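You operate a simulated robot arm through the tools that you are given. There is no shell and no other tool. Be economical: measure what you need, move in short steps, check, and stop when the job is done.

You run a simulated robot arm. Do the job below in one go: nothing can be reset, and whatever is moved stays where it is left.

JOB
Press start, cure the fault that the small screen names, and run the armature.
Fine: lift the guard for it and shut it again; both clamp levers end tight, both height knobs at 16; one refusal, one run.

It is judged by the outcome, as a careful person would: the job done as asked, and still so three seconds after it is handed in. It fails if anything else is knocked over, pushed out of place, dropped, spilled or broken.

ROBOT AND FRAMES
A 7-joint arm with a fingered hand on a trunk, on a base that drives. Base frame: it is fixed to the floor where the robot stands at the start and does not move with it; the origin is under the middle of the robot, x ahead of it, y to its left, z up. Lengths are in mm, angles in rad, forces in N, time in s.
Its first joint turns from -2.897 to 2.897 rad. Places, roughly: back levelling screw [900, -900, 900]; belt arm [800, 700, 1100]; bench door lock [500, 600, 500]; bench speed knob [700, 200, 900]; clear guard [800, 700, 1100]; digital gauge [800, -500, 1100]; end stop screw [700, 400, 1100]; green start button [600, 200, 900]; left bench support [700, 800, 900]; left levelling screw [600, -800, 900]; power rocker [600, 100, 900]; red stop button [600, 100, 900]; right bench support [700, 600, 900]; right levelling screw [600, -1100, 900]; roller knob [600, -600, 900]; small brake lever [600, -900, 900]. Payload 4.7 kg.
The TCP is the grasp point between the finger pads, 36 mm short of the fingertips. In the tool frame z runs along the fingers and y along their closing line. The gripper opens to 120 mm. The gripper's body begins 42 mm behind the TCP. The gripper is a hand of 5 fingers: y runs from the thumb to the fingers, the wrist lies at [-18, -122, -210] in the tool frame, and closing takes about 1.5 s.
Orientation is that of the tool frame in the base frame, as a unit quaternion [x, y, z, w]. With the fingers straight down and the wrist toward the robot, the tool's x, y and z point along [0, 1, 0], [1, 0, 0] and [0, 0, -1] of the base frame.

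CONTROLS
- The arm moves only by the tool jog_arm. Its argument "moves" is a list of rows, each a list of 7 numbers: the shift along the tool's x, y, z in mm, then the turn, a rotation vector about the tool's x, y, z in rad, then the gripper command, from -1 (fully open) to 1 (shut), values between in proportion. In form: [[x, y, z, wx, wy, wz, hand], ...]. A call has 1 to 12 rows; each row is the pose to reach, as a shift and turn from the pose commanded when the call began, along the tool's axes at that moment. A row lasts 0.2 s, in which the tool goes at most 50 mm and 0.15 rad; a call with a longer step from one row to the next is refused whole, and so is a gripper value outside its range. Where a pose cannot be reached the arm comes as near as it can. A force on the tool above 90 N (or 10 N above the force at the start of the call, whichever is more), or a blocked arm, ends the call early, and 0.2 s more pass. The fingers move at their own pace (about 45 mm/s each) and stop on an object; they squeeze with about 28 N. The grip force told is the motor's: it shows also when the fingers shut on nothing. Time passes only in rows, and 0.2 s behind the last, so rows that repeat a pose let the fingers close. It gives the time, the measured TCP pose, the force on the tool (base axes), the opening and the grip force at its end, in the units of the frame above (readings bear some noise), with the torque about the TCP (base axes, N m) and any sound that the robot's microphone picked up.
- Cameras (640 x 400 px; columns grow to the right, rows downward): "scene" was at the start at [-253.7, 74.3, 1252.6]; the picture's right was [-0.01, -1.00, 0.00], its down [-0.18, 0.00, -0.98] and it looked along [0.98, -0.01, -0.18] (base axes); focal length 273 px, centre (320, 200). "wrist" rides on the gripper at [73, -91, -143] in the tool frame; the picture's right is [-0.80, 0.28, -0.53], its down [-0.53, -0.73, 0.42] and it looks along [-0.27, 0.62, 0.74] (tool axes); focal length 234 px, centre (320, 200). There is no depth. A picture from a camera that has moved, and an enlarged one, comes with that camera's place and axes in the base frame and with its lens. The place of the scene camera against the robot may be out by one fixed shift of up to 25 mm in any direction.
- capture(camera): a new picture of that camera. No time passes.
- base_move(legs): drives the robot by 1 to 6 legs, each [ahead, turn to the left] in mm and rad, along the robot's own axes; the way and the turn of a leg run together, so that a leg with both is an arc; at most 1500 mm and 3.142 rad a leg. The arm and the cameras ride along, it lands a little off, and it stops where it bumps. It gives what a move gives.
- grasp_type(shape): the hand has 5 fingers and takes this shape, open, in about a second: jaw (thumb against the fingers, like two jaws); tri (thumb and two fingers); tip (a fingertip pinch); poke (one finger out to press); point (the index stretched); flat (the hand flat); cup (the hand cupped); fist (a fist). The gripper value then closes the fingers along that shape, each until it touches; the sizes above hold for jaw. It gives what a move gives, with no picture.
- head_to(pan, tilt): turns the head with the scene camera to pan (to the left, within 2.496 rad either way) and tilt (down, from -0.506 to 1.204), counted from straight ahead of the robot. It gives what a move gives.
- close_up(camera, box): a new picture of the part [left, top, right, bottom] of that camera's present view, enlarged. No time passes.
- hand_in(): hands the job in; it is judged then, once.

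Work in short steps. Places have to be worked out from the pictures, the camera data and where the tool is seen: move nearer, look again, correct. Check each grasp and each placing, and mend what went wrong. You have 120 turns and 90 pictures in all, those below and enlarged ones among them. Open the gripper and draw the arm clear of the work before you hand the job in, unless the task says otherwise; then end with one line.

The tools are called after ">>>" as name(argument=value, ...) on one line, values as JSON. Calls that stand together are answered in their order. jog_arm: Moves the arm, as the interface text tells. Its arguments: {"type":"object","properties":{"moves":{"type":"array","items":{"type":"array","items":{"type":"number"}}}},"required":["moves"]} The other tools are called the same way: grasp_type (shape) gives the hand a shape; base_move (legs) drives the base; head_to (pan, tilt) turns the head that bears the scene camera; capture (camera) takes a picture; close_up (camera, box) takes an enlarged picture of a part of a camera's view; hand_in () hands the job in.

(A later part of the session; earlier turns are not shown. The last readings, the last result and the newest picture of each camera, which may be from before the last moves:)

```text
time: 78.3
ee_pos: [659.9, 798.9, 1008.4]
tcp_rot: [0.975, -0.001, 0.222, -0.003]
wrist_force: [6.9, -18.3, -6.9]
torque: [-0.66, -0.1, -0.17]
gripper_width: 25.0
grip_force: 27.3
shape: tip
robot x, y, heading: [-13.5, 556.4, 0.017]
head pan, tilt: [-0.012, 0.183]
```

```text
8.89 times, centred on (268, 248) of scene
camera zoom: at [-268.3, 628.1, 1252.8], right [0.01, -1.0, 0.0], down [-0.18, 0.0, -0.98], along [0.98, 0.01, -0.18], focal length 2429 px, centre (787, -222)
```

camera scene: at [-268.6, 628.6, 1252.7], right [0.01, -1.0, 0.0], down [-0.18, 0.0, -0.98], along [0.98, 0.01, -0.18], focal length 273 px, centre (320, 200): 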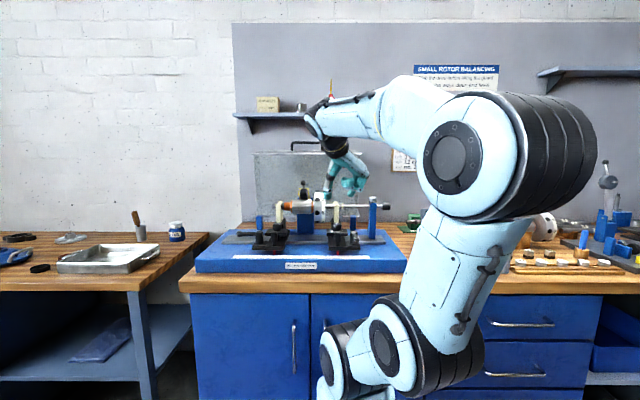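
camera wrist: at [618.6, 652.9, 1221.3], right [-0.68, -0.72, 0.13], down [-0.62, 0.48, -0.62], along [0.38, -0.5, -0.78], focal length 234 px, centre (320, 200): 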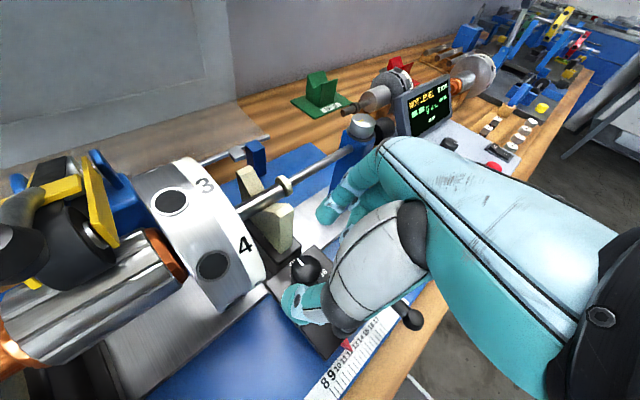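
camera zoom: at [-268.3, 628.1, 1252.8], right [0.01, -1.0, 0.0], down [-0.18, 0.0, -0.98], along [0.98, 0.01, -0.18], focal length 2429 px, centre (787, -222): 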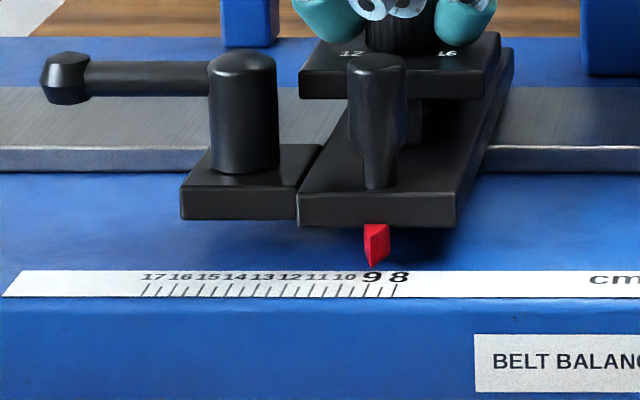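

Neither support moves at ~20 N and pointers stay exact, so both clamps are tight (each lever is at its clockwise, tightening end). I'll relax, release, back out and recheck both knobs.

>>> jog_arm(moves=[[0, 3.5, 0, 0, 0, 0, 1], [0, 7, 0, 0, 0, 0, 1], [0, 7, 0, 0, 0, 0, 0.4], [0, 7, 0, 0, 0, 0, 0], [0, 7, 0, 0, 0, 0, 0], [8, 7, -18, 0, 0, 0, 0], [0, 7, -45, 0, 0, 0, 0], [-28, 7, -80, 0, 0, 0, 0], [-50, 7, -110, 0, 0, 0, 0]])

>>> close_up(camera="scene", box=[268, 219, 286, 234])

>>> close_up(camera="scene", box=[340, 219, 358, 234])

>>> capture(camera="wrist")

```text
time: 80.3
ee_pos: [566.8, 792.4, 1088.8]
tcp_rot: [0.975, 0.001, 0.221, -0.002]
wrist_force: [0.2, -0.2, 0.0]
torque: [-0.02, -0.01, -0.03]
gripper_width: 59.8
grip_force: 0.2
shape: tip
robot x, y, heading: [-14.0, 563.4, 0.019]
head pan, tilt: [-0.012, 0.183]
```

```text
16.00 times, centred on (277, 226) of scene
camera zoom: at [-268.5, 628.7, 1252.7], right [0.01, -1.0, 0.0], down [-0.18, 0.0, -0.98], along [0.98, 0.01, -0.18], focal length 4372 px, centre (1008, -224)
```

zoom: 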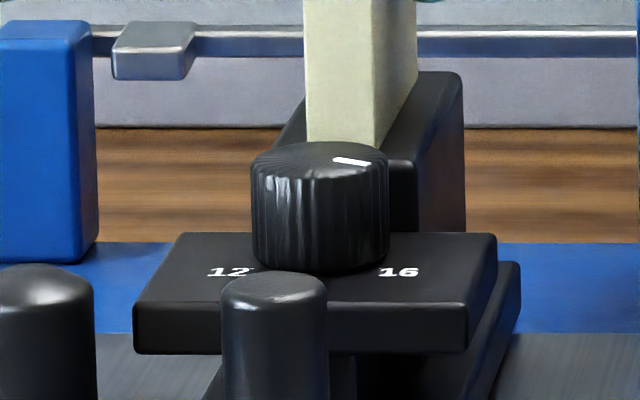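

```text
16.00 times, centred on (349, 226) of scene
camera zoom: at [-268.5, 628.7, 1252.7], right [0.01, -1.0, 0.0], down [-0.18, 0.0, -0.98], along [0.98, 0.01, -0.18], focal length 4372 px, centre (-144, -224)
```

zoom: 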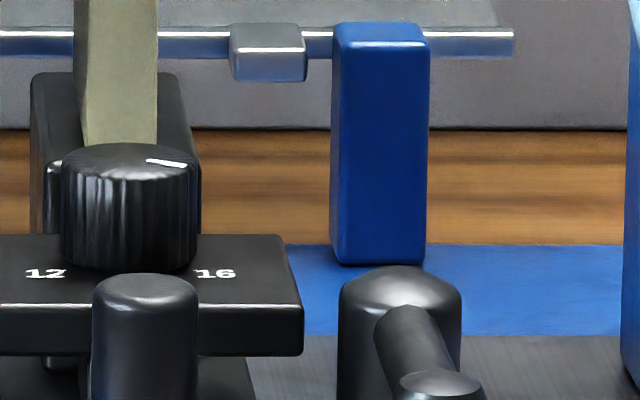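

```text
14 pictures are left
camera wrist: at [570.8, 883.0, 1249.5], right [-0.95, -0.28, 0.13], down [-0.3, 0.73, -0.61], along [0.08, -0.62, -0.78], focal length 234 px, centre (320, 200)
```

wrist: 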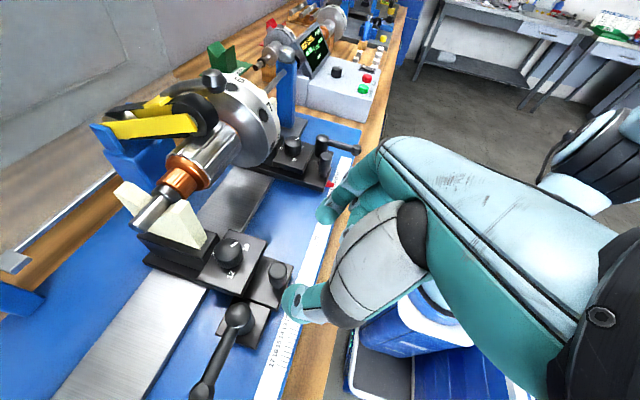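

On close comparison the right support crept ~0.5 mm under that push, so I want to be surer about its lever. I'll straddle the right lever's ball (about (574, 522, 964)) with the open pinch to feel it.

>>> jog_arm(moves=[[0, 45, 0, 0, 0, 0, 0], [0, 90, 0, 0, 0, 0, 0], [0, 135, 0, 0, 0, 0, 0], [0, 180, 0, 0, 0, 0, 0], [0, 225, 0, 0, 0, 0, 0], [0, 268, 0, 0, 0, 0, 0], [-21.3, 270.4, 33, 0, 0, 0, 0], [-34, 270.4, 60, 0, 0, 0, 0], [-47.6, 270.4, 88, 0, 0, 0, 0]])

>>> close_up(camera="scene", box=[310, 195, 400, 275])

```text
time: 82.3
ee_pos: [562.9, 522.0, 986.2]
tcp_rot: [0.975, 0.001, 0.222, -0.002]
wrist_force: [-0.8, 0.5, 0.1]
torque: [0.0, -0.04, -0.01]
gripper_width: 59.5
grip_force: 0.1
shape: tip
robot x, y, heading: [-13.0, 559.1, 0.015]
head pan, tilt: [-0.012, 0.183]
```

```text
5.00 times, centred on (355, 235) of scene
camera zoom: at [-268.9, 628.5, 1252.6], right [0.01, -1.0, 0.0], down [-0.18, 0.0, -0.98], along [0.98, 0.01, -0.18], focal length 1366 px, centre (145, 25)
```

zoom: 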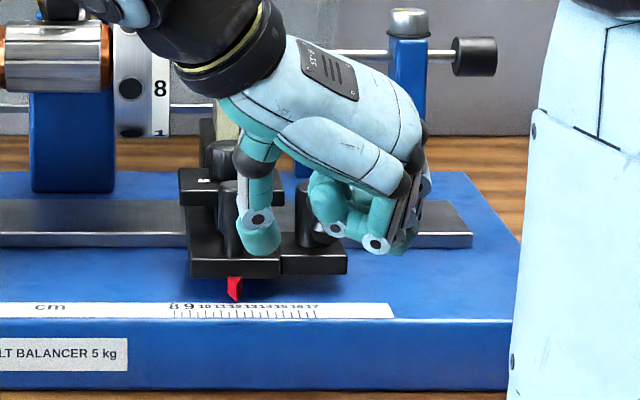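

The thumb and index straddle the ball. Closing on it, then a small test nudge clockwise (toward +y) by 5 mm.

>>> jog_arm(moves=[[0, 0, 0, 0, 0, 0, 0.5], [0, 0, 0, 0, 0, 0, 1], [0, 0, 0, 0, 0, 0, 1], [0, 0, 0, 0, 0, 0, 1], [0, 0, 0, 0, 0, 0, 1]])

>>> jog_arm(moves=[[0, -2, 0, 0, 0, 0, 1], [0, -4, 0, 0, 0, 0, 1], [0, -6, 0, 0, 0, 0, 1], [0, -6, 0, 0, 0, 0, 1]])

>>> jog_arm(moves=[[0, 3, 0, 0, 0, 0, 1], [0, 6, 0, 0, 0, 0, 1], [0, 9, 0, 0, 0, 0, 1], [0, 12, 0, 0, 0, 0, 1], [0, 12, 0, 0, 0, 0, 1]])

```text
time: 83.5
ee_pos: [563.2, 522.5, 985.1]
tcp_rot: [0.975, 0.0, 0.22, -0.003]
wrist_force: [7.3, 1.1, -12.6]
torque: [-0.01, -0.02, -0.01]
gripper_width: 11.8
grip_force: 28.1
shape: tip
robot x, y, heading: [-18.5, 559.1, 0.015]
head pan, tilt: [-0.012, 0.183]
```

```text
time: 84.5
ee_pos: [562.9, 527.2, 984.6]
tcp_rot: [0.975, -0.001, 0.221, -0.002]
wrist_force: [8.8, -15.1, -12.1]
torque: [-0.31, -0.04, -0.15]
gripper_width: 11.5
grip_force: 27.8
shape: tip
robot x, y, heading: [-10.8, 559.2, 0.021]
head pan, tilt: [-0.012, 0.183]
```

```text
time: 85.7
ee_pos: [563.4, 516.2, 983.4]
tcp_rot: [0.975, 0.0, 0.221, -0.002]
wrist_force: [14.7, 8.2, -18.4]
torque: [0.16, -0.09, 0.14]
gripper_width: 12.0
grip_force: 28.2
shape: tip
robot x, y, heading: [-13.8, 556.6, 0.02]
head pan, tilt: [-0.012, 0.183]
```

It is at a stop clockwise (15 N, no give) and yields slightly counter-clockwise. I'll swing it 45° counter-clockwise, turning the hand along, and read the force.

>>> jog_arm(moves=[[-0.3, 1, 0, 0.056, 0, -0.118, 1], [1.4, 10.7, 0.7, 0.113, 0, -0.236, 1], [4.3, 20.1, 2.1, 0.169, 0, -0.354, 1], [8.3, 29, 4, 0.226, 0, -0.472, 1], [13.3, 37.3, 6.3, 0.282, 0, -0.59, 1], [19.1, 44.8, 9.1, 0.338, 0, -0.708, 1]])

>>> close_up(camera="scene", box=[310, 195, 400, 275])

```text
time: 87.1
ee_pos: [583.9, 470.8, 984.4]
tcp_rot: [0.901, 0.372, 0.205, -0.087]
wrist_force: [7.6, 7.9, -13.7]
torque: [-0.05, -0.01, 0.03]
gripper_width: 11.8
grip_force: 28.1
shape: tip
robot x, y, heading: [-11.3, 556.9, 0.016]
head pan, tilt: [-0.012, 0.183]
```

```text
5.00 times, centred on (355, 235) of scene
camera zoom: at [-268.3, 628.8, 1252.7], right [0.01, -1.0, 0.0], down [-0.18, 0.0, -0.98], along [0.98, 0.01, -0.18], focal length 1366 px, centre (145, 25)
```

zoom: 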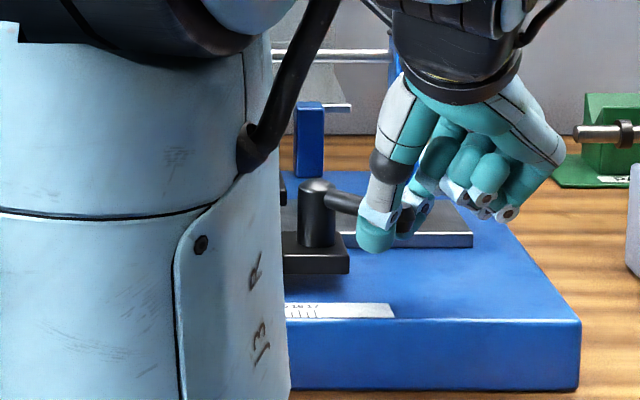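

The lever swings easily counter-clockwise. Continue to 90°, to find its other end.

>>> jog_arm(moves=[[0.64, 9.9, 0.3, 0.056, 0, -0.118, 1], [2.4, 19.7, 1.2, 0.113, 0, -0.236, 1], [5.3, 29.1, 2.5, 0.169, 0, -0.354, 1], [9.25, 38, 4.4, 0.226, 0, -0.472, 1], [14.2, 46.2, 6.8, 0.282, 0, -0.59, 1]])

>>> jog_arm(moves=[[3, 3.7, 1.4, 0.028, 0, -0.059, 1], [6, 7.5, 2.8, 0.056, 0, -0.118, 1], [6, 7.5, 2.8, 0.056, 0, -0.118, 1]])

```text
time: 88.3
ee_pos: [628.4, 449.5, 983.9]
tcp_rot: [0.732, 0.643, 0.168, -0.147]
wrist_force: [-13.4, 7.5, -5.8]
torque: [0.06, 0.27, 0.08]
gripper_width: 13.0
grip_force: 27.6
shape: tip
robot x, y, heading: [-16.2, 563.9, 0.017]
head pan, tilt: [-0.012, 0.183]
```

```text
time: 89.1
ee_pos: [635.6, 454.9, 983.8]
tcp_rot: [0.689, 0.689, 0.159, -0.158]
wrist_force: [-32.4, -9.5, -9.1]
torque: [-0.33, 0.58, 0.23]
gripper_width: 14.7
grip_force: 27.7
shape: tip
robot x, y, heading: [-12.6, 562.4, 0.015]
head pan, tilt: [-0.012, 0.183]
```

A stop is reached near −y. Now I release the lever and repeat the slide test with it in this position.

>>> jog_arm(moves=[[0, -4, 0, 0, 0, 0, 0.5], [0, -4, 0, 0, 0, 0, 0], [0, -4, 0, 0, 0, 0, 0], [13, -4, -26, 0, 0, 0, 0], [26, -4, -54, 0, 0, 0, 0], [37, -20, -77, 0, 0, 0, 0], [37, -36, -77, 0, 0, 0, 0]])

>>> jog_arm(moves=[[10, 0, 5, -0.062, 0, 0.129, 0], [20, 0, 10, -0.123, 0, 0.258, 0], [30, 0, 14, -0.185, 0, 0.386, 0], [40, 0, 19, -0.246, 0, 0.515, 0], [50, 0, 24, -0.308, 0, 0.644, 0], [60, 0, 29, -0.369, 0, 0.773, 0], [70, 0, 33, -0.431, 0, 0.902, 0], [80, 0, 38, -0.492, 0, 1.03, 0], [90, 0, 43, -0.554, 0, 1.159, 0], [100, 0, 48, -0.615, 0, 1.288, 0], [111, 0, 53, -0.677, 0, 1.417, 0]])

```text
time: 90.7
ee_pos: [600.0, 454.8, 1071.4]
tcp_rot: [0.69, 0.689, 0.158, -0.158]
wrist_force: [0.8, 0.2, 0.1]
torque: [0.02, 0.01, 0.03]
gripper_width: 59.7
grip_force: 0.1
shape: tip
robot x, y, heading: [-12.8, 559.3, 0.017]
head pan, tilt: [-0.012, 0.183]
```

```text
time: 93.1
ee_pos: [600.2, 579.2, 1072.8]
tcp_rot: [0.975, -0.001, 0.222, -0.001]
wrist_force: [-0.8, 0.6, 0.5]
torque: [0.04, -0.03, 0.0]
gripper_width: 59.8
grip_force: 0.1
shape: tip
robot x, y, heading: [-16.8, 555.1, 0.015]
head pan, tilt: [-0.012, 0.183]
```

Re-grip the right knob and nudge the support 4 mm toward +y.

>>> jog_arm(moves=[[16, 0.7, 12, 0, 0, 0, 0], [33, 0.7, 25, 0, 0, 0, 0], [49, 0.7, 37, 0, 0, 0, 0], [42, 0.7, 52, 0, 0, 0, 0], [35, 0.7, 67, 0, 0, 0, 0], [27.4, 0.7, 83, 0, 0, 0, 0], [27.4, 0.7, 83, 0, 0, 0, 0.5], [27.4, 0.7, 83, 0, 0, 0, 1], [27.4, 0.7, 83, 0, 0, 0, 1], [27.4, 0.7, 83, 0, 0, 0, 1], [27.4, 0.7, 83, 0, 0, 0, 1]])

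>>> jog_arm(moves=[[0, -1.5, 0, 0, 0, 0, 1], [0, -3, 0, 0, 0, 0, 1], [0, -4, 0, 0, 0, 0, 1], [0, -4, 0, 0, 0, 0, 1]])

>>> close_up(camera="scene", box=[325, 215, 385, 270])

```text
time: 95.5
ee_pos: [660.3, 578.7, 1005.5]
tcp_rot: [0.975, 0.0, 0.221, -0.003]
wrist_force: [-0.9, -0.2, -2.5]
torque: [0.11, 0.0, -0.02]
gripper_width: 48.2
grip_force: 28.1
shape: tip
robot x, y, heading: [-14.9, 560.6, 0.02]
head pan, tilt: [-0.012, 0.183]
```

```text
time: 96.5
ee_pos: [660.7, 582.4, 1006.7]
tcp_rot: [0.975, -0.001, 0.221, -0.002]
wrist_force: [-1.2, -4.2, -7.9]
torque: [-0.41, 0.12, -0.2]
gripper_width: 47.8
grip_force: 28.2
shape: tip
robot x, y, heading: [-12.5, 556.3, 0.014]
head pan, tilt: [-0.012, 0.183]
```

```text
7.27 times, centred on (355, 242) of scene
camera zoom: at [-268.6, 628.4, 1252.7], right [0.01, -1.0, 0.0], down [-0.18, 0.0, -0.98], along [0.98, 0.01, -0.18], focal length 1987 px, centre (66, -109)
```

zoom: 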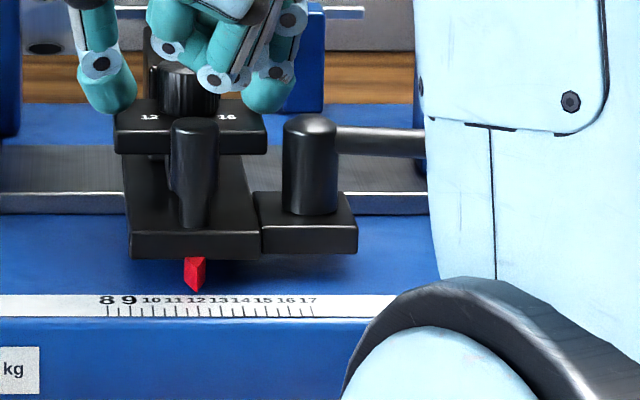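

The fingers stuck on the plate (a bit too low). Ease back, open, raise 5 mm and grip again.

>>> jog_arm(moves=[[0, 4, 0, 0, 0, 0, 0.2], [0, 4, 0, 0, 0, 0, 0], [2, 4, -5, 0, 0, 0, 0], [2, 4, -5, 0, 0, 0, 0.5], [2, 4, -5, 0, 0, 0, 1], [2, 4, -5, 0, 0, 0, 1], [2, 4, -5, 0, 0, 0, 1], [2, 4, -5, 0, 0, 0, 1], [2, 4, -5, 0, 0, 0, 1]])

>>> jog_arm(moves=[[0, -1.5, 0, 0, 0, 0, 1], [0, -3, 0, 0, 0, 0, 1], [0, -4, 0, 0, 0, 0, 1], [0, -4, 0, 0, 0, 0, 1]])

```text
time: 98.5
ee_pos: [660.7, 577.5, 1013.1]
tcp_rot: [0.975, 0.0, 0.222, -0.002]
wrist_force: [0.2, 0.6, -0.7]
torque: [0.03, -0.02, -0.04]
gripper_width: 24.9
grip_force: 28.2
shape: tip
robot x, y, heading: [-16.1, 559.6, 0.018]
head pan, tilt: [-0.012, 0.183]
```

```text
time: 99.5
ee_pos: [660.6, 580.7, 1014.5]
tcp_rot: [0.975, -0.001, 0.221, -0.002]
wrist_force: [3.6, -10.3, 0.2]
torque: [-0.41, -0.06, -0.12]
gripper_width: 24.3
grip_force: 28.4
shape: tip
robot x, y, heading: [-13.4, 560.3, 0.016]
head pan, tilt: [-0.012, 0.183]
```

Again ~10 N at 3 mm. Push 5 mm further and look at the pointer.

>>> jog_arm(moves=[[0, -2, 0, 0, 0, 0, 1], [0, -4, 0, 0, 0, 0, 1], [0, -5, 0, 0, 0, 0, 1], [0, -5, 0, 0, 0, 0, 1], [0, -5, 0, 0, 0, 0, 1]])

>>> close_up(camera="scene", box=[325, 230, 375, 270])

```text
time: 100.7
ee_pos: [660.9, 586.5, 1013.7]
tcp_rot: [0.975, 0.0, 0.22, -0.002]
wrist_force: [0.9, -8.0, 0.9]
torque: [-0.3, -0.03, -0.09]
gripper_width: 24.6
grip_force: 28.1
shape: tip
robot x, y, heading: [-15.1, 556.7, 0.014]
head pan, tilt: [-0.012, 0.183]
```

```text
10.00 times, centred on (350, 250) of scene
camera zoom: at [-268.7, 628.1, 1252.7], right [0.01, -1.0, 0.0], down [-0.18, 0.0, -0.98], along [0.98, 0.01, -0.18], focal length 2733 px, centre (20, -300)
```

zoom: 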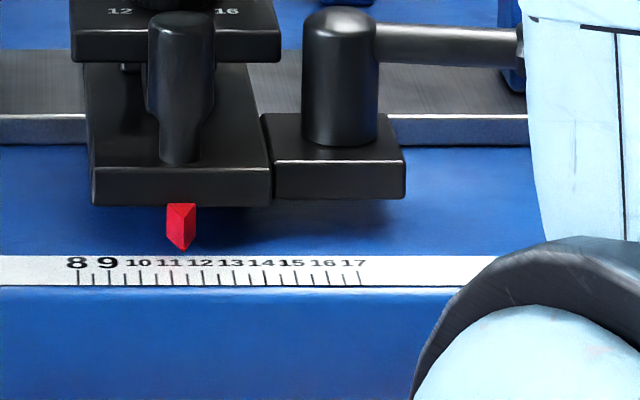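

It slid (pointer now 11.3): so −y is loose and the original position toward the robot is tight. While holding the knob I push the support back to 12.

>>> jog_arm(moves=[[0, 3, 0, 0, 0, 0, 1], [0, 6, 0, 0, 0, 0, 1], [0, 8, 0, 0, 0, 0, 1], [0, 10, 0, 0, 0, 0, 1], [0, 11, 0, 0, 0, 0, 1], [0, 11, 0, 0, 0, 0, 1], [0, 8.5, 0, 0, 0, 0, 1], [0, 8.5, 0, 0, 0, 0, 1]])

>>> close_up(camera="scene", box=[325, 230, 375, 270])

```text
time: 102.5
ee_pos: [659.3, 577.8, 1013.9]
tcp_rot: [0.975, 0.0, 0.221, -0.002]
wrist_force: [3.9, -0.8, -6.0]
torque: [-0.07, 0.03, -0.02]
gripper_width: 24.0
grip_force: 27.7
shape: tip
robot x, y, heading: [-13.1, 557.7, 0.014]
head pan, tilt: [-0.012, 0.183]
```

```text
10.00 times, centred on (350, 250) of scene
camera zoom: at [-268.5, 628.6, 1252.7], right [0.0, -1.0, 0.0], down [-0.18, 0.0, -0.98], along [0.98, 0.0, -0.18], focal length 2733 px, centre (20, -300)
```

zoom: 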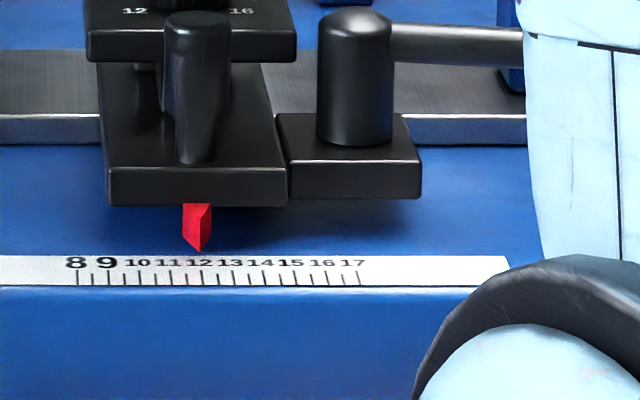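

Pointer reads about 11.85; another 1.8 mm needed.

>>> jog_arm(moves=[[0, 2, 0, 0, 0, 0, 1], [0, 3.5, 0, 0, 0, 0, 1], [0, 4.7, 0, 0, 0, 0, 1], [0, 4.7, 0, 0, 0, 0, 1], [0, 1.8, 0, 0, 0, 0, 1], [0, 1.8, 0, 0, 0, 0, 1]])

>>> close_up(camera="scene", box=[325, 230, 375, 270])

```text
time: 103.9
ee_pos: [660.2, 575.4, 1014.9]
tcp_rot: [0.975, -0.002, 0.221, -0.001]
wrist_force: [2.0, -1.9, -7.0]
torque: [0.0, 0.02, -0.03]
gripper_width: 24.0
grip_force: 28.1
shape: tip
robot x, y, heading: [-15.7, 557.1, 0.014]
head pan, tilt: [-0.012, 0.183]
```

```text
10.00 times, centred on (350, 250) of scene
camera zoom: at [-268.4, 628.7, 1252.7], right [0.0, -1.0, 0.0], down [-0.18, 0.0, -0.98], along [0.98, 0.0, -0.18], focal length 2733 px, centre (20, -300)
```

zoom: 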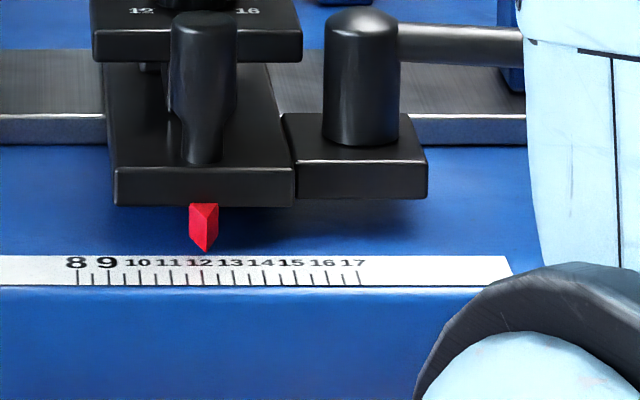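

Pointer is at 12 again. Release the knob, rise, and swing the hand round to fetch the lever.

>>> jog_arm(moves=[[0, 0, 0, 0, 0, 0, 0.4], [0, 0, 0, 0, 0, 0, 0], [0, 0, 0, 0, 0, 0, 0], [8, 0, -18, 0, 0, 0, 0], [0, 0, -45, 0, 0, 0, 0], [-30, 0, -76, 0, 0, 0, 0]])

>>> jog_arm(moves=[[0, 12, 0, 0.062, 0, -0.13, 0], [0, 24, 0, 0.124, 0, -0.26, 0], [0, 36, 0, 0.186, 0, -0.39, 0], [0, 48, 0, 0.248, 0, -0.52, 0], [0, 60, 0, 0.31, 0, -0.65, 0], [0, 72, 0, 0.372, 0, -0.78, 0], [0, 84, 0, 0.434, 0, -0.91, 0], [0, 96, 0, 0.496, 0, -1.04, 0], [0, 108, 0, 0.558, 0, -1.17, 0], [0, 122, 0, 0.621, 0, -1.299, 0]])

```text
time: 105.3
ee_pos: [601.2, 576.9, 1067.1]
tcp_rot: [0.975, 0.0, 0.221, -0.002]
wrist_force: [-0.8, 0.1, -0.3]
torque: [-0.05, 0.0, -0.04]
gripper_width: 59.7
grip_force: 0.0
shape: tip
robot x, y, heading: [-16.4, 559.8, 0.019]
head pan, tilt: [-0.012, 0.183]
```

```text
time: 107.5
ee_pos: [601.1, 453.9, 1069.6]
tcp_rot: [0.731, 0.644, 0.168, -0.148]
wrist_force: [-0.8, -0.1, 1.3]
torque: [-0.05, -0.01, -0.02]
gripper_width: 59.6
grip_force: 0.1
shape: tip
robot x, y, heading: [-16.4, 557.3, 0.018]
head pan, tilt: [-0.012, 0.183]
```

Descend over the ball and close on it.

>>> jog_arm(moves=[[-8, 13, 15, 0, 0, 0, 0], [-15.7, 26.8, 30.8, 0, 0, 0, 0], [-23, 26.8, 46, 0, 0, 0, 0], [-30, 26.8, 61, 0, 0, 0, 0], [-37.2, 26.8, 75.5, 0, 0, 0, 0], [-37.2, 26.8, 75.5, 0, 0, 0, 0.5], [-37.2, 26.8, 75.5, 0, 0, 0, 1], [-37.2, 26.8, 75.5, 0, 0, 0, 1], [-37.2, 26.8, 75.5, 0, 0, 0, 1], [-37.2, 26.8, 75.5, 0, 0, 0, 1]])

```text
time: 109.7
ee_pos: [626.5, 451.1, 983.4]
tcp_rot: [0.733, 0.643, 0.167, -0.149]
wrist_force: [0.1, 5.0, -13.0]
torque: [0.0, -0.03, -0.02]
gripper_width: 12.2
grip_force: 27.9
shape: tip
robot x, y, heading: [-13.0, 557.2, 0.018]
head pan, tilt: [-0.012, 0.183]
```

Gripped the lever ball as before. Swing it clockwise back to its tight position.

>>> jog_arm(moves=[[0.8, -9.7, 0.4, -0.0565, 0, 0.118, 1], [2.5, -19.4, 1.2, -0.113, 0, 0.236, 1], [5.4, -28.8, 2.6, -0.169, 0, 0.354, 1], [9.3, -37.8, 4.5, -0.226, 0, 0.472, 1], [14.3, -46, 6.8, -0.282, 0, 0.59, 1], [20.2, -53.5, 9.7, -0.339, 0, 0.708, 1], [27, -60, 12.9, -0.395, 0, 0.827, 1], [34.4, -65.5, 16.5, -0.452, 0, 0.945, 1], [42.4, -69.9, 20.3, -0.508, 0, 1.063, 1], [50.9, -73.1, 24.3, -0.565, 0, 1.181, 1], [59.7, -75.1, 28.6, -0.621, 0, 1.299, 1]])

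>>> jog_arm(moves=[[0, -2, 0, 0, 0, 0, 1], [0, -4, 0, 0, 0, 0, 1], [0, -4, 0, 0, 0, 0, 1]])

>>> close_up(camera="scene", box=[315, 205, 385, 270])

```text
time: 112.1
ee_pos: [563.9, 524.6, 983.9]
tcp_rot: [0.975, -0.002, 0.221, -0.002]
wrist_force: [19.2, -19.3, -18.4]
torque: [-0.46, -0.18, -0.13]
gripper_width: 11.0
grip_force: 29.0
shape: tip
robot x, y, heading: [-12.1, 554.1, 0.016]
head pan, tilt: [-0.012, 0.183]
```

```text
time: 112.9
ee_pos: [562.8, 528.5, 984.6]
tcp_rot: [0.975, -0.001, 0.222, -0.003]
wrist_force: [26.7, -26.7, -15.5]
torque: [-0.53, -0.28, -0.04]
gripper_width: 10.1
grip_force: 27.7
shape: tip
robot x, y, heading: [-14.2, 552.8, 0.018]
head pan, tilt: [-0.012, 0.183]
```

```text
6.15 times, centred on (350, 238) of scene
camera zoom: at [-267.4, 627.3, 1253.0], right [0.01, -1.0, 0.0], down [-0.18, 0.0, -0.98], along [0.98, 0.01, -0.18], focal length 1682 px, centre (135, -31)
```

zoom: 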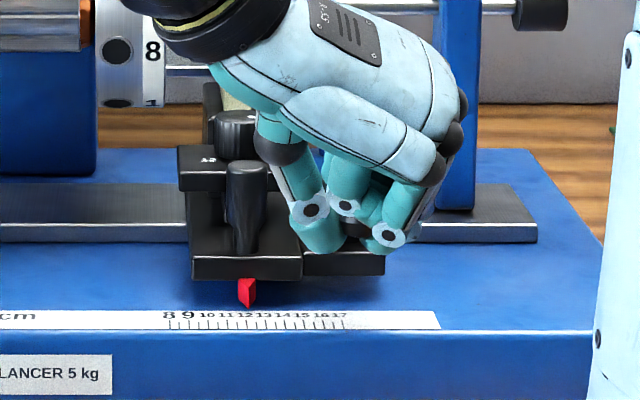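

Firm stop against 27 N, pointer at 12: the lever is tight again. Release gently and retreat upward.

>>> jog_arm(moves=[[0, 4, 0, 0, 0, 0, 1], [0, 5, 0, 0, 0, 0, 0.5], [0, 5, 0, 0, 0, 0, 0], [0, 5, 0, 0, 0, 0, 0], [10, 5, -22, 0, 0, 0, 0], [20, 5, -45, 0, 0, 0, 0], [10, 5, -80, 0, 0, 0, 0], [15, 5, -120, 0, 0, 0, 0]])

>>> jog_arm(moves=[[0, 0, 0, 0.062, 0, -0.13, 0], [0, -15, 0, 0.124, 0, -0.26, 0], [0, -30, 0, 0.186, 0, -0.39, 0], [0, -45, 0, 0.248, 0, -0.52, 0], [0, -60, 0, 0.31, 0, -0.65, 0], [0, -75, 0, 0.372, 0, -0.78, 0], [0, -90, 0, 0.434, 0, -0.91, 0], [0, -105, 0, 0.496, 0, -1.04, 0], [0, -120, 0, 0.558, 0, -1.17, 0], [0, -135, 0, 0.621, 0, -1.299, 0], [0, -150, 0, 0.677, 0, -1.417, 0]])

>>> jog_arm(moves=[[0, 0, 0, 0, -0.145, 0, 0], [0, 0, 0, 0, -0.29, 0, 0], [0, 0, 0, 0, -0.445, 0, 0]])

>>> close_up(camera="scene", box=[220, 120, 400, 280])

```text
time: 114.7
ee_pos: [523.1, 525.0, 1100.4]
tcp_rot: [0.975, -0.001, 0.221, -0.002]
wrist_force: [1.3, -0.6, -0.9]
torque: [-0.04, -0.01, -0.02]
gripper_width: 59.5
grip_force: 0.0
shape: tip
robot x, y, heading: [-13.8, 559.8, 0.015]
head pan, tilt: [-0.012, 0.183]
```

```text
time: 117.1
ee_pos: [523.1, 675.9, 1100.6]
tcp_rot: [0.688, 0.69, 0.159, -0.158]
wrist_force: [0.4, -0.2, 0.2]
torque: [-0.01, 0.03, 0.01]
gripper_width: 59.8
grip_force: 0.1
shape: tip
robot x, y, heading: [-10.0, 561.8, 0.02]
head pan, tilt: [-0.012, 0.183]
```

```text
refused: row 3 steps farther than a row can; nothing moved
```

```text
2.50 times, centred on (310, 200) of scene
camera zoom: at [-268.9, 628.4, 1252.6], right [0.01, -1.0, 0.0], down [-0.18, 0.0, -0.98], along [0.98, 0.01, -0.18], focal length 683 px, centre (345, 200)
```

zoom: 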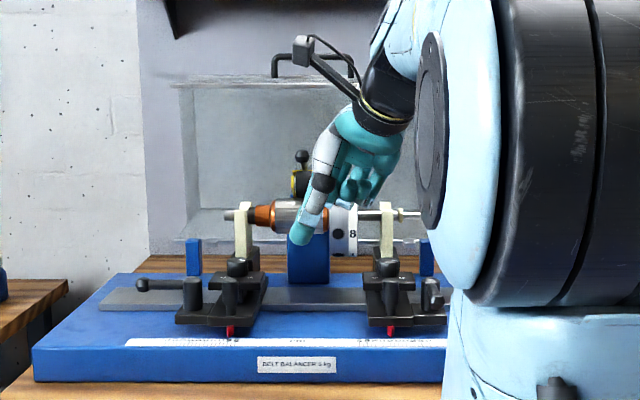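

Handle bar confirmed at about (997, 700, 1279). Straighten the hand, take jaw shape, and climb while pitching for the handle.

>>> jog_arm(moves=[[0, 0, -10, 0, -0.11, 0, 0], [0, 0, -20, 0, -0.22, 0, 0], [0, 0, -30, 0, -0.33, 0, 0], [0, 0, -40, 0, -0.44, 0, 0]])

>>> grasp_type(shape="jaw")

>>> jog_arm(moves=[[4, 0, -40, -0.1, 0, 0, 0.2], [8, 0, -80, -0.2, 0, 0, 0.2], [12, 0, -120, -0.3, 0, 0, 0.2], [16, 0, -160, -0.4, 0, 0, 0.2], [20, 20, -195, -0.5, 0, 0, 0.2], [24, 60, -210, -0.6, 0, 0, 0.2], [24, 105, -215, -0.698, 0, 0, 0.2], [24, 150, -215, -0.698, 0, 0, 0.2], [24, 195, -215, -0.698, 0, 0, 0.2], [24, 240, -215, -0.698, 0, 0, 0.2]])

```text
time: 118.1
ee_pos: [523.2, 657.0, 1136.6]
tcp_rot: [0.707, 0.707, 0.004, -0.002]
wrist_force: [0.7, -0.9, 0.6]
torque: [-0.02, -0.02, -0.03]
gripper_width: 59.5
grip_force: 0.1
shape: tip
robot x, y, heading: [-11.5, 555.0, 0.016]
head pan, tilt: [-0.012, 0.183]
```

```text
time: 119.0
ee_pos: [522.9, 656.5, 1136.5]
tcp_rot: [0.707, 0.707, 0.004, -0.003]
wrist_force: [0.3, -0.2, -0.2]
torque: [0.02, -0.03, -0.01]
gripper_width: 119.8
grip_force: 0.1
shape: jaw
robot x, y, heading: [-15.8, 557.2, 0.016]
head pan, tilt: [-0.012, 0.183]
```

```text
time: 121.2
ee_pos: [760.8, 679.5, 1351.8]
tcp_rot: [0.666, 0.662, 0.247, 0.24]
wrist_force: [-0.9, 0.1, 2.6]
torque: [-0.03, 0.02, -0.03]
gripper_width: 48.5
grip_force: 0.1
shape: jaw
robot x, y, heading: [-13.0, 556.0, 0.018]
head pan, tilt: [-0.012, 0.183]
```

Moving to the standoff above the handle and checking reach and alignment.

>>> jog_arm(moves=[[5, 27, 25, 0, 0, 0, 0.2], [10, 53, 50, 0, 0, 0, 0.2], [15, 80, 75, 0, 0, 0, 0.2], [18, 106, 100, 0, 0, 0, 0.2], [20, 133, 124.7, 0, 0, 0, 0.2]])

>>> capture(camera="wrist")

```text
time: 122.4
ee_pos: [943.7, 698.9, 1342.7]
tcp_rot: [0.666, 0.662, 0.246, 0.24]
wrist_force: [-0.7, 0.5, 1.2]
torque: [-0.03, 0.03, 0.0]
gripper_width: 48.2
grip_force: 0.1
shape: jaw
robot x, y, heading: [-17.1, 555.5, 0.022]
head pan, tilt: [-0.012, 0.183]
```

```text
5 pictures are left
camera wrist: at [781.6, 771.3, 1394.6], right [-0.13, -0.81, 0.57], down [-0.29, -0.52, -0.8], along [0.95, -0.27, -0.17], focal length 234 px, centre (320, 200)
```

wrist: 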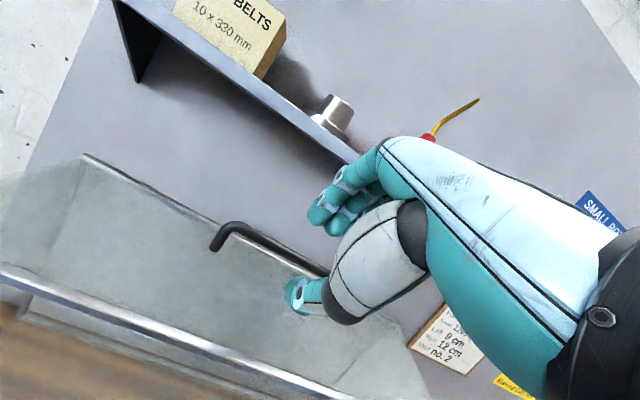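

Bar confirmed at (996, 1279), right on the hand's axis. Advance 60 mm and close.

>>> jog_arm(moves=[[0, 0, 20, 0, 0, 0, 0.2], [0, 0, 40, 0, 0, 0, 0.2], [0, -1, 60, 0, 0, 0, 0.2], [0, -1, 60, 0, 0, 0, 0.6], [0, -1, 60, 0, 0, 0, 1], [0, -1, 60, 0, 0, 0, 1], [0, -1, 60, 0, 0, 0, 1], [0, -1, 60, 0, 0, 0, 1]])

```text
time: 124.2
ee_pos: [982.2, 698.9, 1297.5]
tcp_rot: [0.666, 0.663, 0.246, 0.239]
wrist_force: [7.5, 0.4, 12.1]
torque: [-0.16, -0.55, 0.11]
gripper_width: 12.8
grip_force: 27.8
shape: jaw
robot x, y, heading: [-15.0, 553.6, 0.018]
head pan, tilt: [-0.012, 0.183]
```

The bar is gripped (12.8 mm). Follow the arc (hinge ≈(867, 1030), R 280) back, first 33°.

>>> jog_arm(moves=[[0, -9.3, -18.3, -0.036, 0, 0, 1], [0, -19.7, -35.6, -0.073, 0, 0, 1], [0, -31.3, -52.3, -0.109, 0, 0, 1], [0, -43.9, -68.5, -0.146, 0, 0, 1], [0, -58, -83.3, -0.182, 0, 0, 1], [0, -72.7, -97.6, -0.218, 0, 0, 1], [0, -88.8, -110.3, -0.255, 0, 0, 1], [0, -105.5, -122.4, -0.291, 0, 0, 1]])

```text
time: 126.0
ee_pos: [823.5, 699.2, 1321.1]
tcp_rot: [0.624, 0.621, 0.338, 0.333]
wrist_force: [0.9, 0.2, -1.5]
torque: [-0.06, 0.01, -0.04]
gripper_width: 11.0
grip_force: 28.3
shape: jaw
robot x, y, heading: [-15.8, 559.9, 0.016]
head pan, tilt: [-0.012, 0.183]
```

Forces are near zero, fit is good. Continue the arc.

>>> jog_arm(moves=[[0, -13.9, -15.2, -0.036, 0, 0, 1], [0, -28.8, -29.3, -0.073, 0, 0, 1], [0, -44.8, -42.3, -0.109, 0, 0, 1], [0, -61.5, -54.2, -0.146, 0, 0, 1], [0, -79.3, -65, -0.182, 0, 0, 1], [0, -97.5, -74.6, -0.218, 0, 0, 1], [0, -116.6, -82.9, -0.255, 0, 0, 1], [0, -135.9, -89.5, -0.291, 0, 0, 1]])

>>> close_up(camera="scene", box=[200, 90, 400, 270])

```text
time: 127.8
ee_pos: [673.1, 698.9, 1256.3]
tcp_rot: [0.568, 0.566, 0.426, 0.419]
wrist_force: [0.4, 1.0, -0.7]
torque: [-0.02, -0.06, 0.01]
gripper_width: 11.2
grip_force: 27.5
shape: jaw
out of reach, approached as far as the arm can: row 7
robot x, y, heading: [-13.9, 556.0, 0.017]
head pan, tilt: [-0.012, 0.183]
```

```text
2.22 times, centred on (300, 180) of scene
camera zoom: at [-268.6, 628.3, 1252.7], right [0.01, -1.0, 0.0], down [-0.18, 0.0, -0.98], along [0.98, 0.01, -0.18], focal length 607 px, centre (364, 244)
```

zoom: 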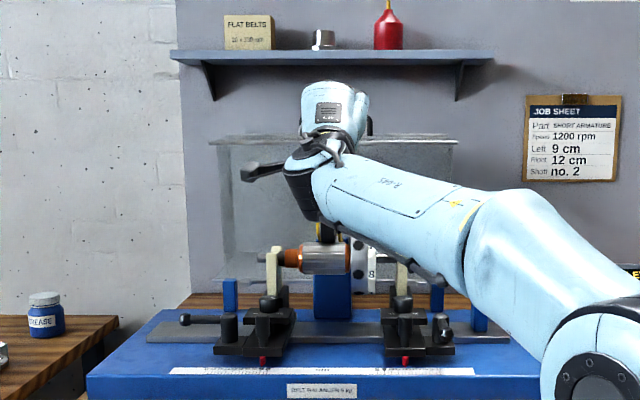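

The guard is still up: the round bar slipped out since the pull was along the fingers. I'll return with the fingers pointing more steeply (75°), so that they sit behind the bar.

>>> jog_arm(moves=[[0, 31, 17, 0.102, 0, 0, 0.2], [0, 62, 34, 0.203, 0, 0, 0.2], [0, 93, 52, 0.305, 0, 0, 0.2], [0, 124, 69, 0.407, 0, 0, 0.2], [0, 155, 86, 0.508, 0, 0, 0.2], [0, 159, 122, 0.61, 0, 0, 0.2], [0, 163, 158, 0.712, 0, 0, 0.2], [0, 167, 194, 0.814, 0, 0, 0.2], [0, 171, 230, 0.915, 0, 0, 0.2], [0, 174.7, 266, 1.017, 0, 0, 0.2]])

```text
time: 130.0
ee_pos: [982.0, 698.5, 1345.6]
tcp_rot: [0.702, 0.7, 0.096, 0.088]
wrist_force: [0.8, 0.1, -0.3]
torque: [-0.01, 0.02, 0.0]
gripper_width: 47.8
grip_force: 0.0
shape: jaw
robot x, y, heading: [-10.6, 563.2, 0.014]
head pan, tilt: [-0.012, 0.183]
```

Reach is fine. Descend 56 mm over the bar and close.

>>> jog_arm(moves=[[0, -2, 20, 0, 0, 0, 0.2], [0, -3.7, 40, 0, 0, 0, 0.2], [0, -3.7, 56, 0, 0, 0, 0.2], [0, -3.7, 56, 0, 0, 0, 0.6], [0, -3.7, 56, 0, 0, 0, 1], [0, -3.7, 56, 0, 0, 0, 1], [0, -3.7, 56, 0, 0, 0, 1], [0, -3.7, 56, 0, 0, 0, 1]])

>>> jog_arm(moves=[[0, -8, -4, 0, 0, 0, 1], [0, -15, -8, 0, 0, 0, 1], [0, -15, -8, 0, 0, 0, 1]])

```text
time: 131.8
ee_pos: [991.2, 698.1, 1292.0]
tcp_rot: [0.702, 0.7, 0.096, 0.09]
wrist_force: [2.3, -0.3, -5.8]
torque: [-0.11, 0.06, 0.16]
gripper_width: 7.8
grip_force: 28.2
shape: jaw
robot x, y, heading: [-14.2, 560.4, 0.016]
head pan, tilt: [-0.012, 0.183]
```

```text
time: 132.6
ee_pos: [974.1, 697.8, 1297.0]
tcp_rot: [0.701, 0.701, 0.097, 0.089]
wrist_force: [3.7, 0.3, 2.5]
torque: [-0.19, -0.13, 0.18]
gripper_width: 7.5
grip_force: 27.8
shape: jaw
robot x, y, heading: [-11.4, 557.7, 0.016]
head pan, tilt: [-0.012, 0.183]
```

The guard follows now (bar on its arc at ≈67°). Continue through the top of the arc, at half speed.

>>> jog_arm(moves=[[0, -17, -12, 0, 0, 0, 1], [0, -33.5, -22.8, 0, 0, 0, 1], [0, -51, -32, 0, 0, 0, 1], [0, -68.7, -39.9, 0, 0, 0, 1], [0, -87, -46.5, 0, 0, 0, 1], [0, -105.8, -52.1, 0, 0, 0, 1], [0, -125, -56, 0, 0, 0, 1], [0, -144.3, -58.9, 0, 0, 0, 1]])

>>> capture(camera="wrist")

```text
time: 134.4
ee_pos: [818.3, 699.2, 1314.6]
tcp_rot: [0.702, 0.7, 0.095, 0.088]
wrist_force: [5.7, -6.4, -25.4]
torque: [-0.24, 0.26, 0.02]
gripper_width: 6.8
grip_force: 28.0
shape: jaw
robot x, y, heading: [-5.5, 561.7, 0.019]
head pan, tilt: [-0.012, 0.183]
```

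```text
3 pictures are left
camera wrist: at [694.6, 771.0, 1430.2], right [0.13, -0.81, 0.57], down [-0.6, -0.53, -0.6], along [0.79, -0.26, -0.56], focal length 234 px, centre (320, 200)
```

wrist: 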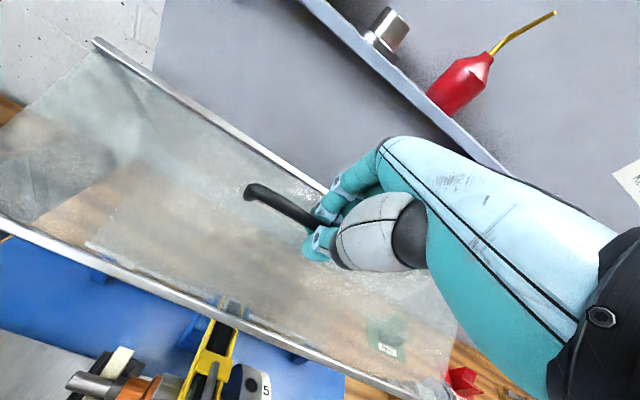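

The guard is held and coming down nicely; a 25 N downward pull says to tighten the radius slightly. Continue from 99° to 135°.

>>> jog_arm(moves=[[0, -14, 3, 0, 0, 0, 1], [0, -29.2, 3.3, 0, 0, 0, 1], [0, -44, 4, -0.052, 0, 0, 1], [0, -59.2, 4.9, -0.105, 0, 0, 1], [0, -74, 7, -0.157, 0, 0, 1], [0, -88.9, 9.5, -0.209, 0, 0, 1], [0, -103.5, 13.2, -0.262, 0, 0, 1], [0, -117.9, 17.3, -0.314, 0, 0, 1], [0, -132, 22.5, -0.367, 0, 0, 1], [0, -146, 28.1, -0.419, 0, 0, 1], [0, -159.5, 34.5, -0.471, 0, 0, 1], [0, -172.8, 41.5, -0.524, 0, 0, 1]])

```text
time: 137.0
ee_pos: [661.2, 699.2, 1231.5]
tcp_rot: [0.654, 0.652, 0.275, 0.267]
wrist_force: [-2.5, -0.5, 1.0]
torque: [-0.16, -0.01, 0.09]
gripper_width: 6.6
grip_force: 28.0
shape: jaw
robot x, y, heading: [-14.3, 558.8, 0.013]
head pan, tilt: [-0.012, 0.183]
```

Forces small. Final stretch down to the closed position.

>>> jog_arm(moves=[[0, -15, 0.2, -0.052, 0, 0, 1], [0, -30.1, 0.7, -0.105, 0, 0, 1], [0, -45, 2.8, -0.157, 0, 0, 1], [0, -60, 5.4, -0.209, 0, 0, 1], [0, -75, 8, -0.262, 0, 0, 1], [0, -89.6, 11.3, -0.314, 0, 0, 1], [0, -102, 15, -0.358, 0, 0, 1], [0, -113.7, 19.2, -0.401, 0, 0, 1], [0, -121, 22, -0.428, 0, 0, 1], [0, -127.9, 24.7, -0.454, 0, 0, 1], [0, -131, 26, -0.454, 0, 0, 1]])

```text
time: 139.4
ee_pos: [587.4, 701.3, 1119.8]
tcp_rot: [0.577, 0.573, 0.414, 0.408]
wrist_force: [-3.0, -0.5, -1.7]
torque: [-0.13, -0.03, 0.03]
gripper_width: 6.7
grip_force: 28.1
shape: jaw
robot x, y, heading: [-16.1, 557.1, 0.019]
head pan, tilt: [-0.012, 0.183]
```

Press down gently to feel the closed stop.

>>> jog_arm(moves=[[0, -4, 1.3, 0, 0, 0, 1], [0, -8, 2.6, 0, 0, 0, 1], [0, -8, 2.6, 0, 0, 0, 1]])

```text
time: 140.2
ee_pos: [587.1, 701.5, 1112.3]
tcp_rot: [0.577, 0.572, 0.415, 0.409]
wrist_force: [-19.0, -2.5, 7.5]
torque: [-0.04, -0.37, 0.1]
gripper_width: 7.1
grip_force: 28.0
shape: jaw
robot x, y, heading: [-17.9, 555.8, 0.014]
head pan, tilt: [-0.012, 0.183]
```

Contact building. A little further down (with slight relief toward the robot) to confirm the stop.

>>> jog_arm(moves=[[0, -3, -1, 0, 0, 0, 1], [0, -7, -2, 0, 0, 0, 1], [0, -7, -2, 0, 0, 0, 1]])

>>> close_up(camera="scene", box=[210, 140, 400, 280])

```text
time: 141.0
ee_pos: [583.1, 700.9, 1105.8]
tcp_rot: [0.577, 0.573, 0.415, 0.409]
wrist_force: [-14.1, -0.9, 4.2]
torque: [-0.04, -0.22, 0.12]
gripper_width: 7.0
grip_force: 27.2
shape: jaw
robot x, y, heading: [-15.4, 556.0, 0.018]
head pan, tilt: [-0.012, 0.183]
```

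```text
2.86 times, centred on (305, 210) of scene
camera zoom: at [-269.4, 628.2, 1252.5], right [0.01, -1.0, 0.0], down [-0.18, 0.0, -0.98], along [0.98, 0.01, -0.18], focal length 781 px, centre (363, 171)
```

zoom: 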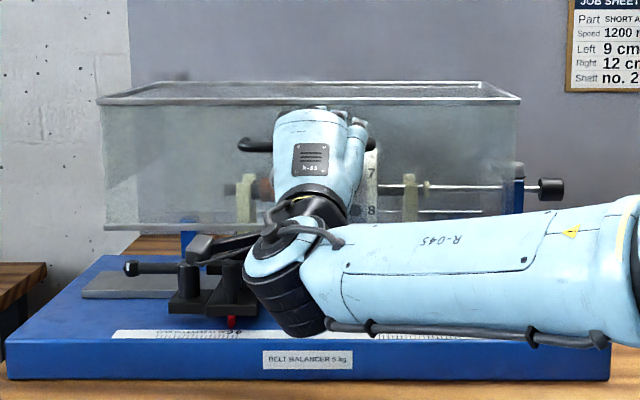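

The guard is fully shut (same outline as at the start). Open and withdraw straight back.

>>> jog_arm(moves=[[0, 6, -1, 0, 0, 0, 0.5], [0, 8, -1, 0, 0, 0, 0], [0, 8, -1, 0, 0, 0, -0.3], [0, 8, -1, 0, 0, 0, -0.3], [0, 6, -25, 0, 0, 0, -0.3], [0, 0, -60, 0, 0, 0, -0.3], [0, 0, -100, 0, 0, 0, -0.3]])

>>> jog_arm(moves=[[-20, 0, 0, 0.12, 0, 0, -0.3], [-60, 0, 0, 0.24, 0, 0, -0.3], [-100, 0, 0, 0.36, 0, 0, -0.3], [-140, 0, 0, 0.48, 0, 0, -0.3], [-180, 0, 0, 0.6, 0, 0, -0.3], [-220, 0, 0, 0.72, 0, 0, -0.3], [-260, 0, 0, 0.84, 0, 0, -0.3], [-300, 0, 0, 0.96, 0, 0, -0.3], [-340, 0, 0, 1.08, 0, 0, -0.3], [-380, 0, 0, 1.2, 0, 0, -0.3], [-420, 0, 0, 1.239, 0, 0, -0.3], [-460, 0, 0, 1.239, 0, 0, -0.3]])

>>> grasp_type(shape="poke")

```text
time: 142.6
ee_pos: [490.1, 702.4, 1136.0]
tcp_rot: [0.577, 0.573, 0.414, 0.408]
wrist_force: [-0.1, -0.6, 0.3]
torque: [0.04, -0.01, 0.04]
gripper_width: 78.0
grip_force: 0.1
shape: jaw
robot x, y, heading: [-17.4, 558.0, 0.019]
head pan, tilt: [-0.012, 0.183]
```

```text
time: 145.4
ee_pos: [547.6, 296.0, 1130.1]
tcp_rot: [0.631, 0.775, 0.005, -0.005]
wrist_force: [0.0, -0.3, 0.4]
torque: [0.03, -0.03, -0.05]
gripper_width: 78.0
grip_force: 0.1
shape: jaw
out of reach, approached as far as the arm can: row 4, 5, 6, 7, 8
robot x, y, heading: [-12.8, 558.4, 0.017]
head pan, tilt: [-0.012, 0.183]
stopped in row 12: the arm was blocked; the commanded pose is now the measured one
```

```text
time: 146.3
ee_pos: [547.6, 296.3, 1131.2]
tcp_rot: [0.631, 0.776, 0.003, -0.003]
wrist_force: [-0.3, -0.2, -0.6]
torque: [0.0, -0.03, 0.0]
gripper_width: 0.0
grip_force: 0.1
shape: poke
robot x, y, heading: [-13.7, 558.4, 0.016]
head pan, tilt: [-0.012, 0.183]
```

The arm reached a joint limit at this side. I'll turn the base a little to the right, so the start button lies in front.

>>> base_move(legs=[[0, -0.4]])

```text
time: 147.9
ee_pos: [403.3, 99.0, 1131.3]
tcp_rot: [0.772, 0.636, 0.005, -0.003]
wrist_force: [-0.6, -0.5, 0.2]
torque: [-0.01, -0.02, 0.0]
gripper_width: 0.0
grip_force: 0.0
shape: poke
robot x, y, heading: [-16.6, 557.1, -0.384]
head pan, tilt: [-0.012, 0.183]
```

Clear. Now move over the start button, squaring the hand, to z≈1030.

>>> jog_arm(moves=[[26, 29, 0, 0, 0, -0.03, -1], [52, 58, 0, 0, 0, -0.06, -1], [78, 88, 0, 0, 0, -0.1, -1], [104, 117, 0, 0, 0, -0.13, -1], [130, 147, 0, 0, 0, -0.16, -1], [155, 175.6, 0, 0, 0, -0.19, -1], [155, 175.6, 40, 0, 0, -0.19, -1], [155, 175.6, 80, 0, 0, -0.19, -1], [155, 175.6, 101, 0, 0, -0.19, -1]])

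```text
time: 149.9
ee_pos: [605.0, 219.9, 1031.6]
tcp_rot: [0.708, 0.707, 0.006, -0.002]
wrist_force: [-0.5, 1.1, 0.2]
torque: [0.03, -0.08, 0.01]
gripper_width: 0.1
grip_force: 0.0
shape: poke
robot x, y, heading: [-10.9, 560.2, -0.382]
head pan, tilt: [-0.012, 0.183]
```

Before pressing, one look at the panel to check the speed setting against the sheet (1200 rpm).

>>> close_up(camera="scene", box=[310, 205, 380, 260])

```text
7.27 times, centred on (345, 232) of scene
camera zoom: at [-221.2, 714.8, 1252.6], right [-0.38, -0.92, 0.0], down [-0.17, 0.07, -0.98], along [0.91, -0.38, -0.18], focal length 1987 px, centre (138, -36)
```

zoom: 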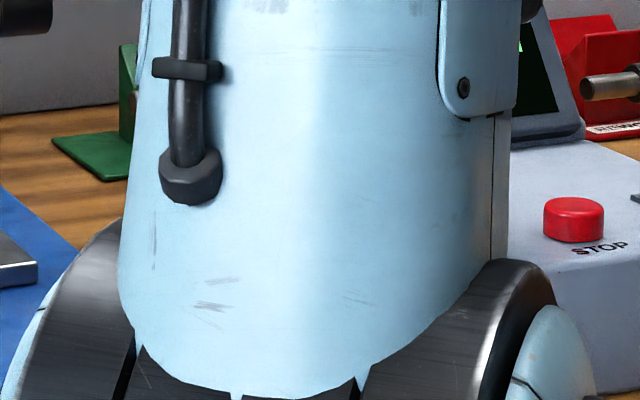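

The view is blocked by the arm; the screen flagged only level, so I press start as before (to z≈981.5).

>>> jog_arm(moves=[[-2.5, 0, 20, 0, 0, 0, -1], [-2.5, 0, 36, 0, 0, 0, -1], [-2.5, 0, 44, 0, 0, 0, -1], [-2.5, 0, 48, 0, 0, 0, -1], [-2.5, 0, 50, 0, 0, 0, -1]])

```text
time: 151.1
ee_pos: [605.7, 215.7, 982.8]
tcp_rot: [0.708, 0.706, 0.006, -0.001]
wrist_force: [-0.8, -0.2, 1.7]
torque: [-0.07, 0.05, 0.03]
gripper_width: 0.0
grip_force: 0.0
shape: poke
robot x, y, heading: [-15.6, 559.4, -0.383]
head pan, tilt: [-0.012, 0.183]
heard: click
```

Clicked. Lift off and draw back, listening for the run.

>>> jog_arm(moves=[[0, 0, -40, 0, 0, 0, -1], [0, 0, -80, 0, 0, 0, -1], [0, -40, -90, 0, 0, 0, -1], [0, -80, -90, 0, 0, 0, -1], [0, -120, -90, 0, 0, 0, -1], [0, -160, -90, 0, 0, 0, -1], [0, -200, -90, 0, 0, 0, -1], [-40, -200, -90, 0, 0, 0, -1], [-80, -200, -90, 0, 0, 0, -1], [-120, -200, -90, 0, 0, 0, -1]])

```text
time: 153.3
ee_pos: [404.4, 96.9, 1069.7]
tcp_rot: [0.708, 0.706, 0.005, -0.002]
wrist_force: [0.5, 0.6, 1.4]
torque: [-0.05, 0.01, -0.01]
gripper_width: 0.1
grip_force: 0.0
shape: poke
robot x, y, heading: [-12.2, 561.4, -0.378]
head pan, tilt: [-0.012, 0.183]
```

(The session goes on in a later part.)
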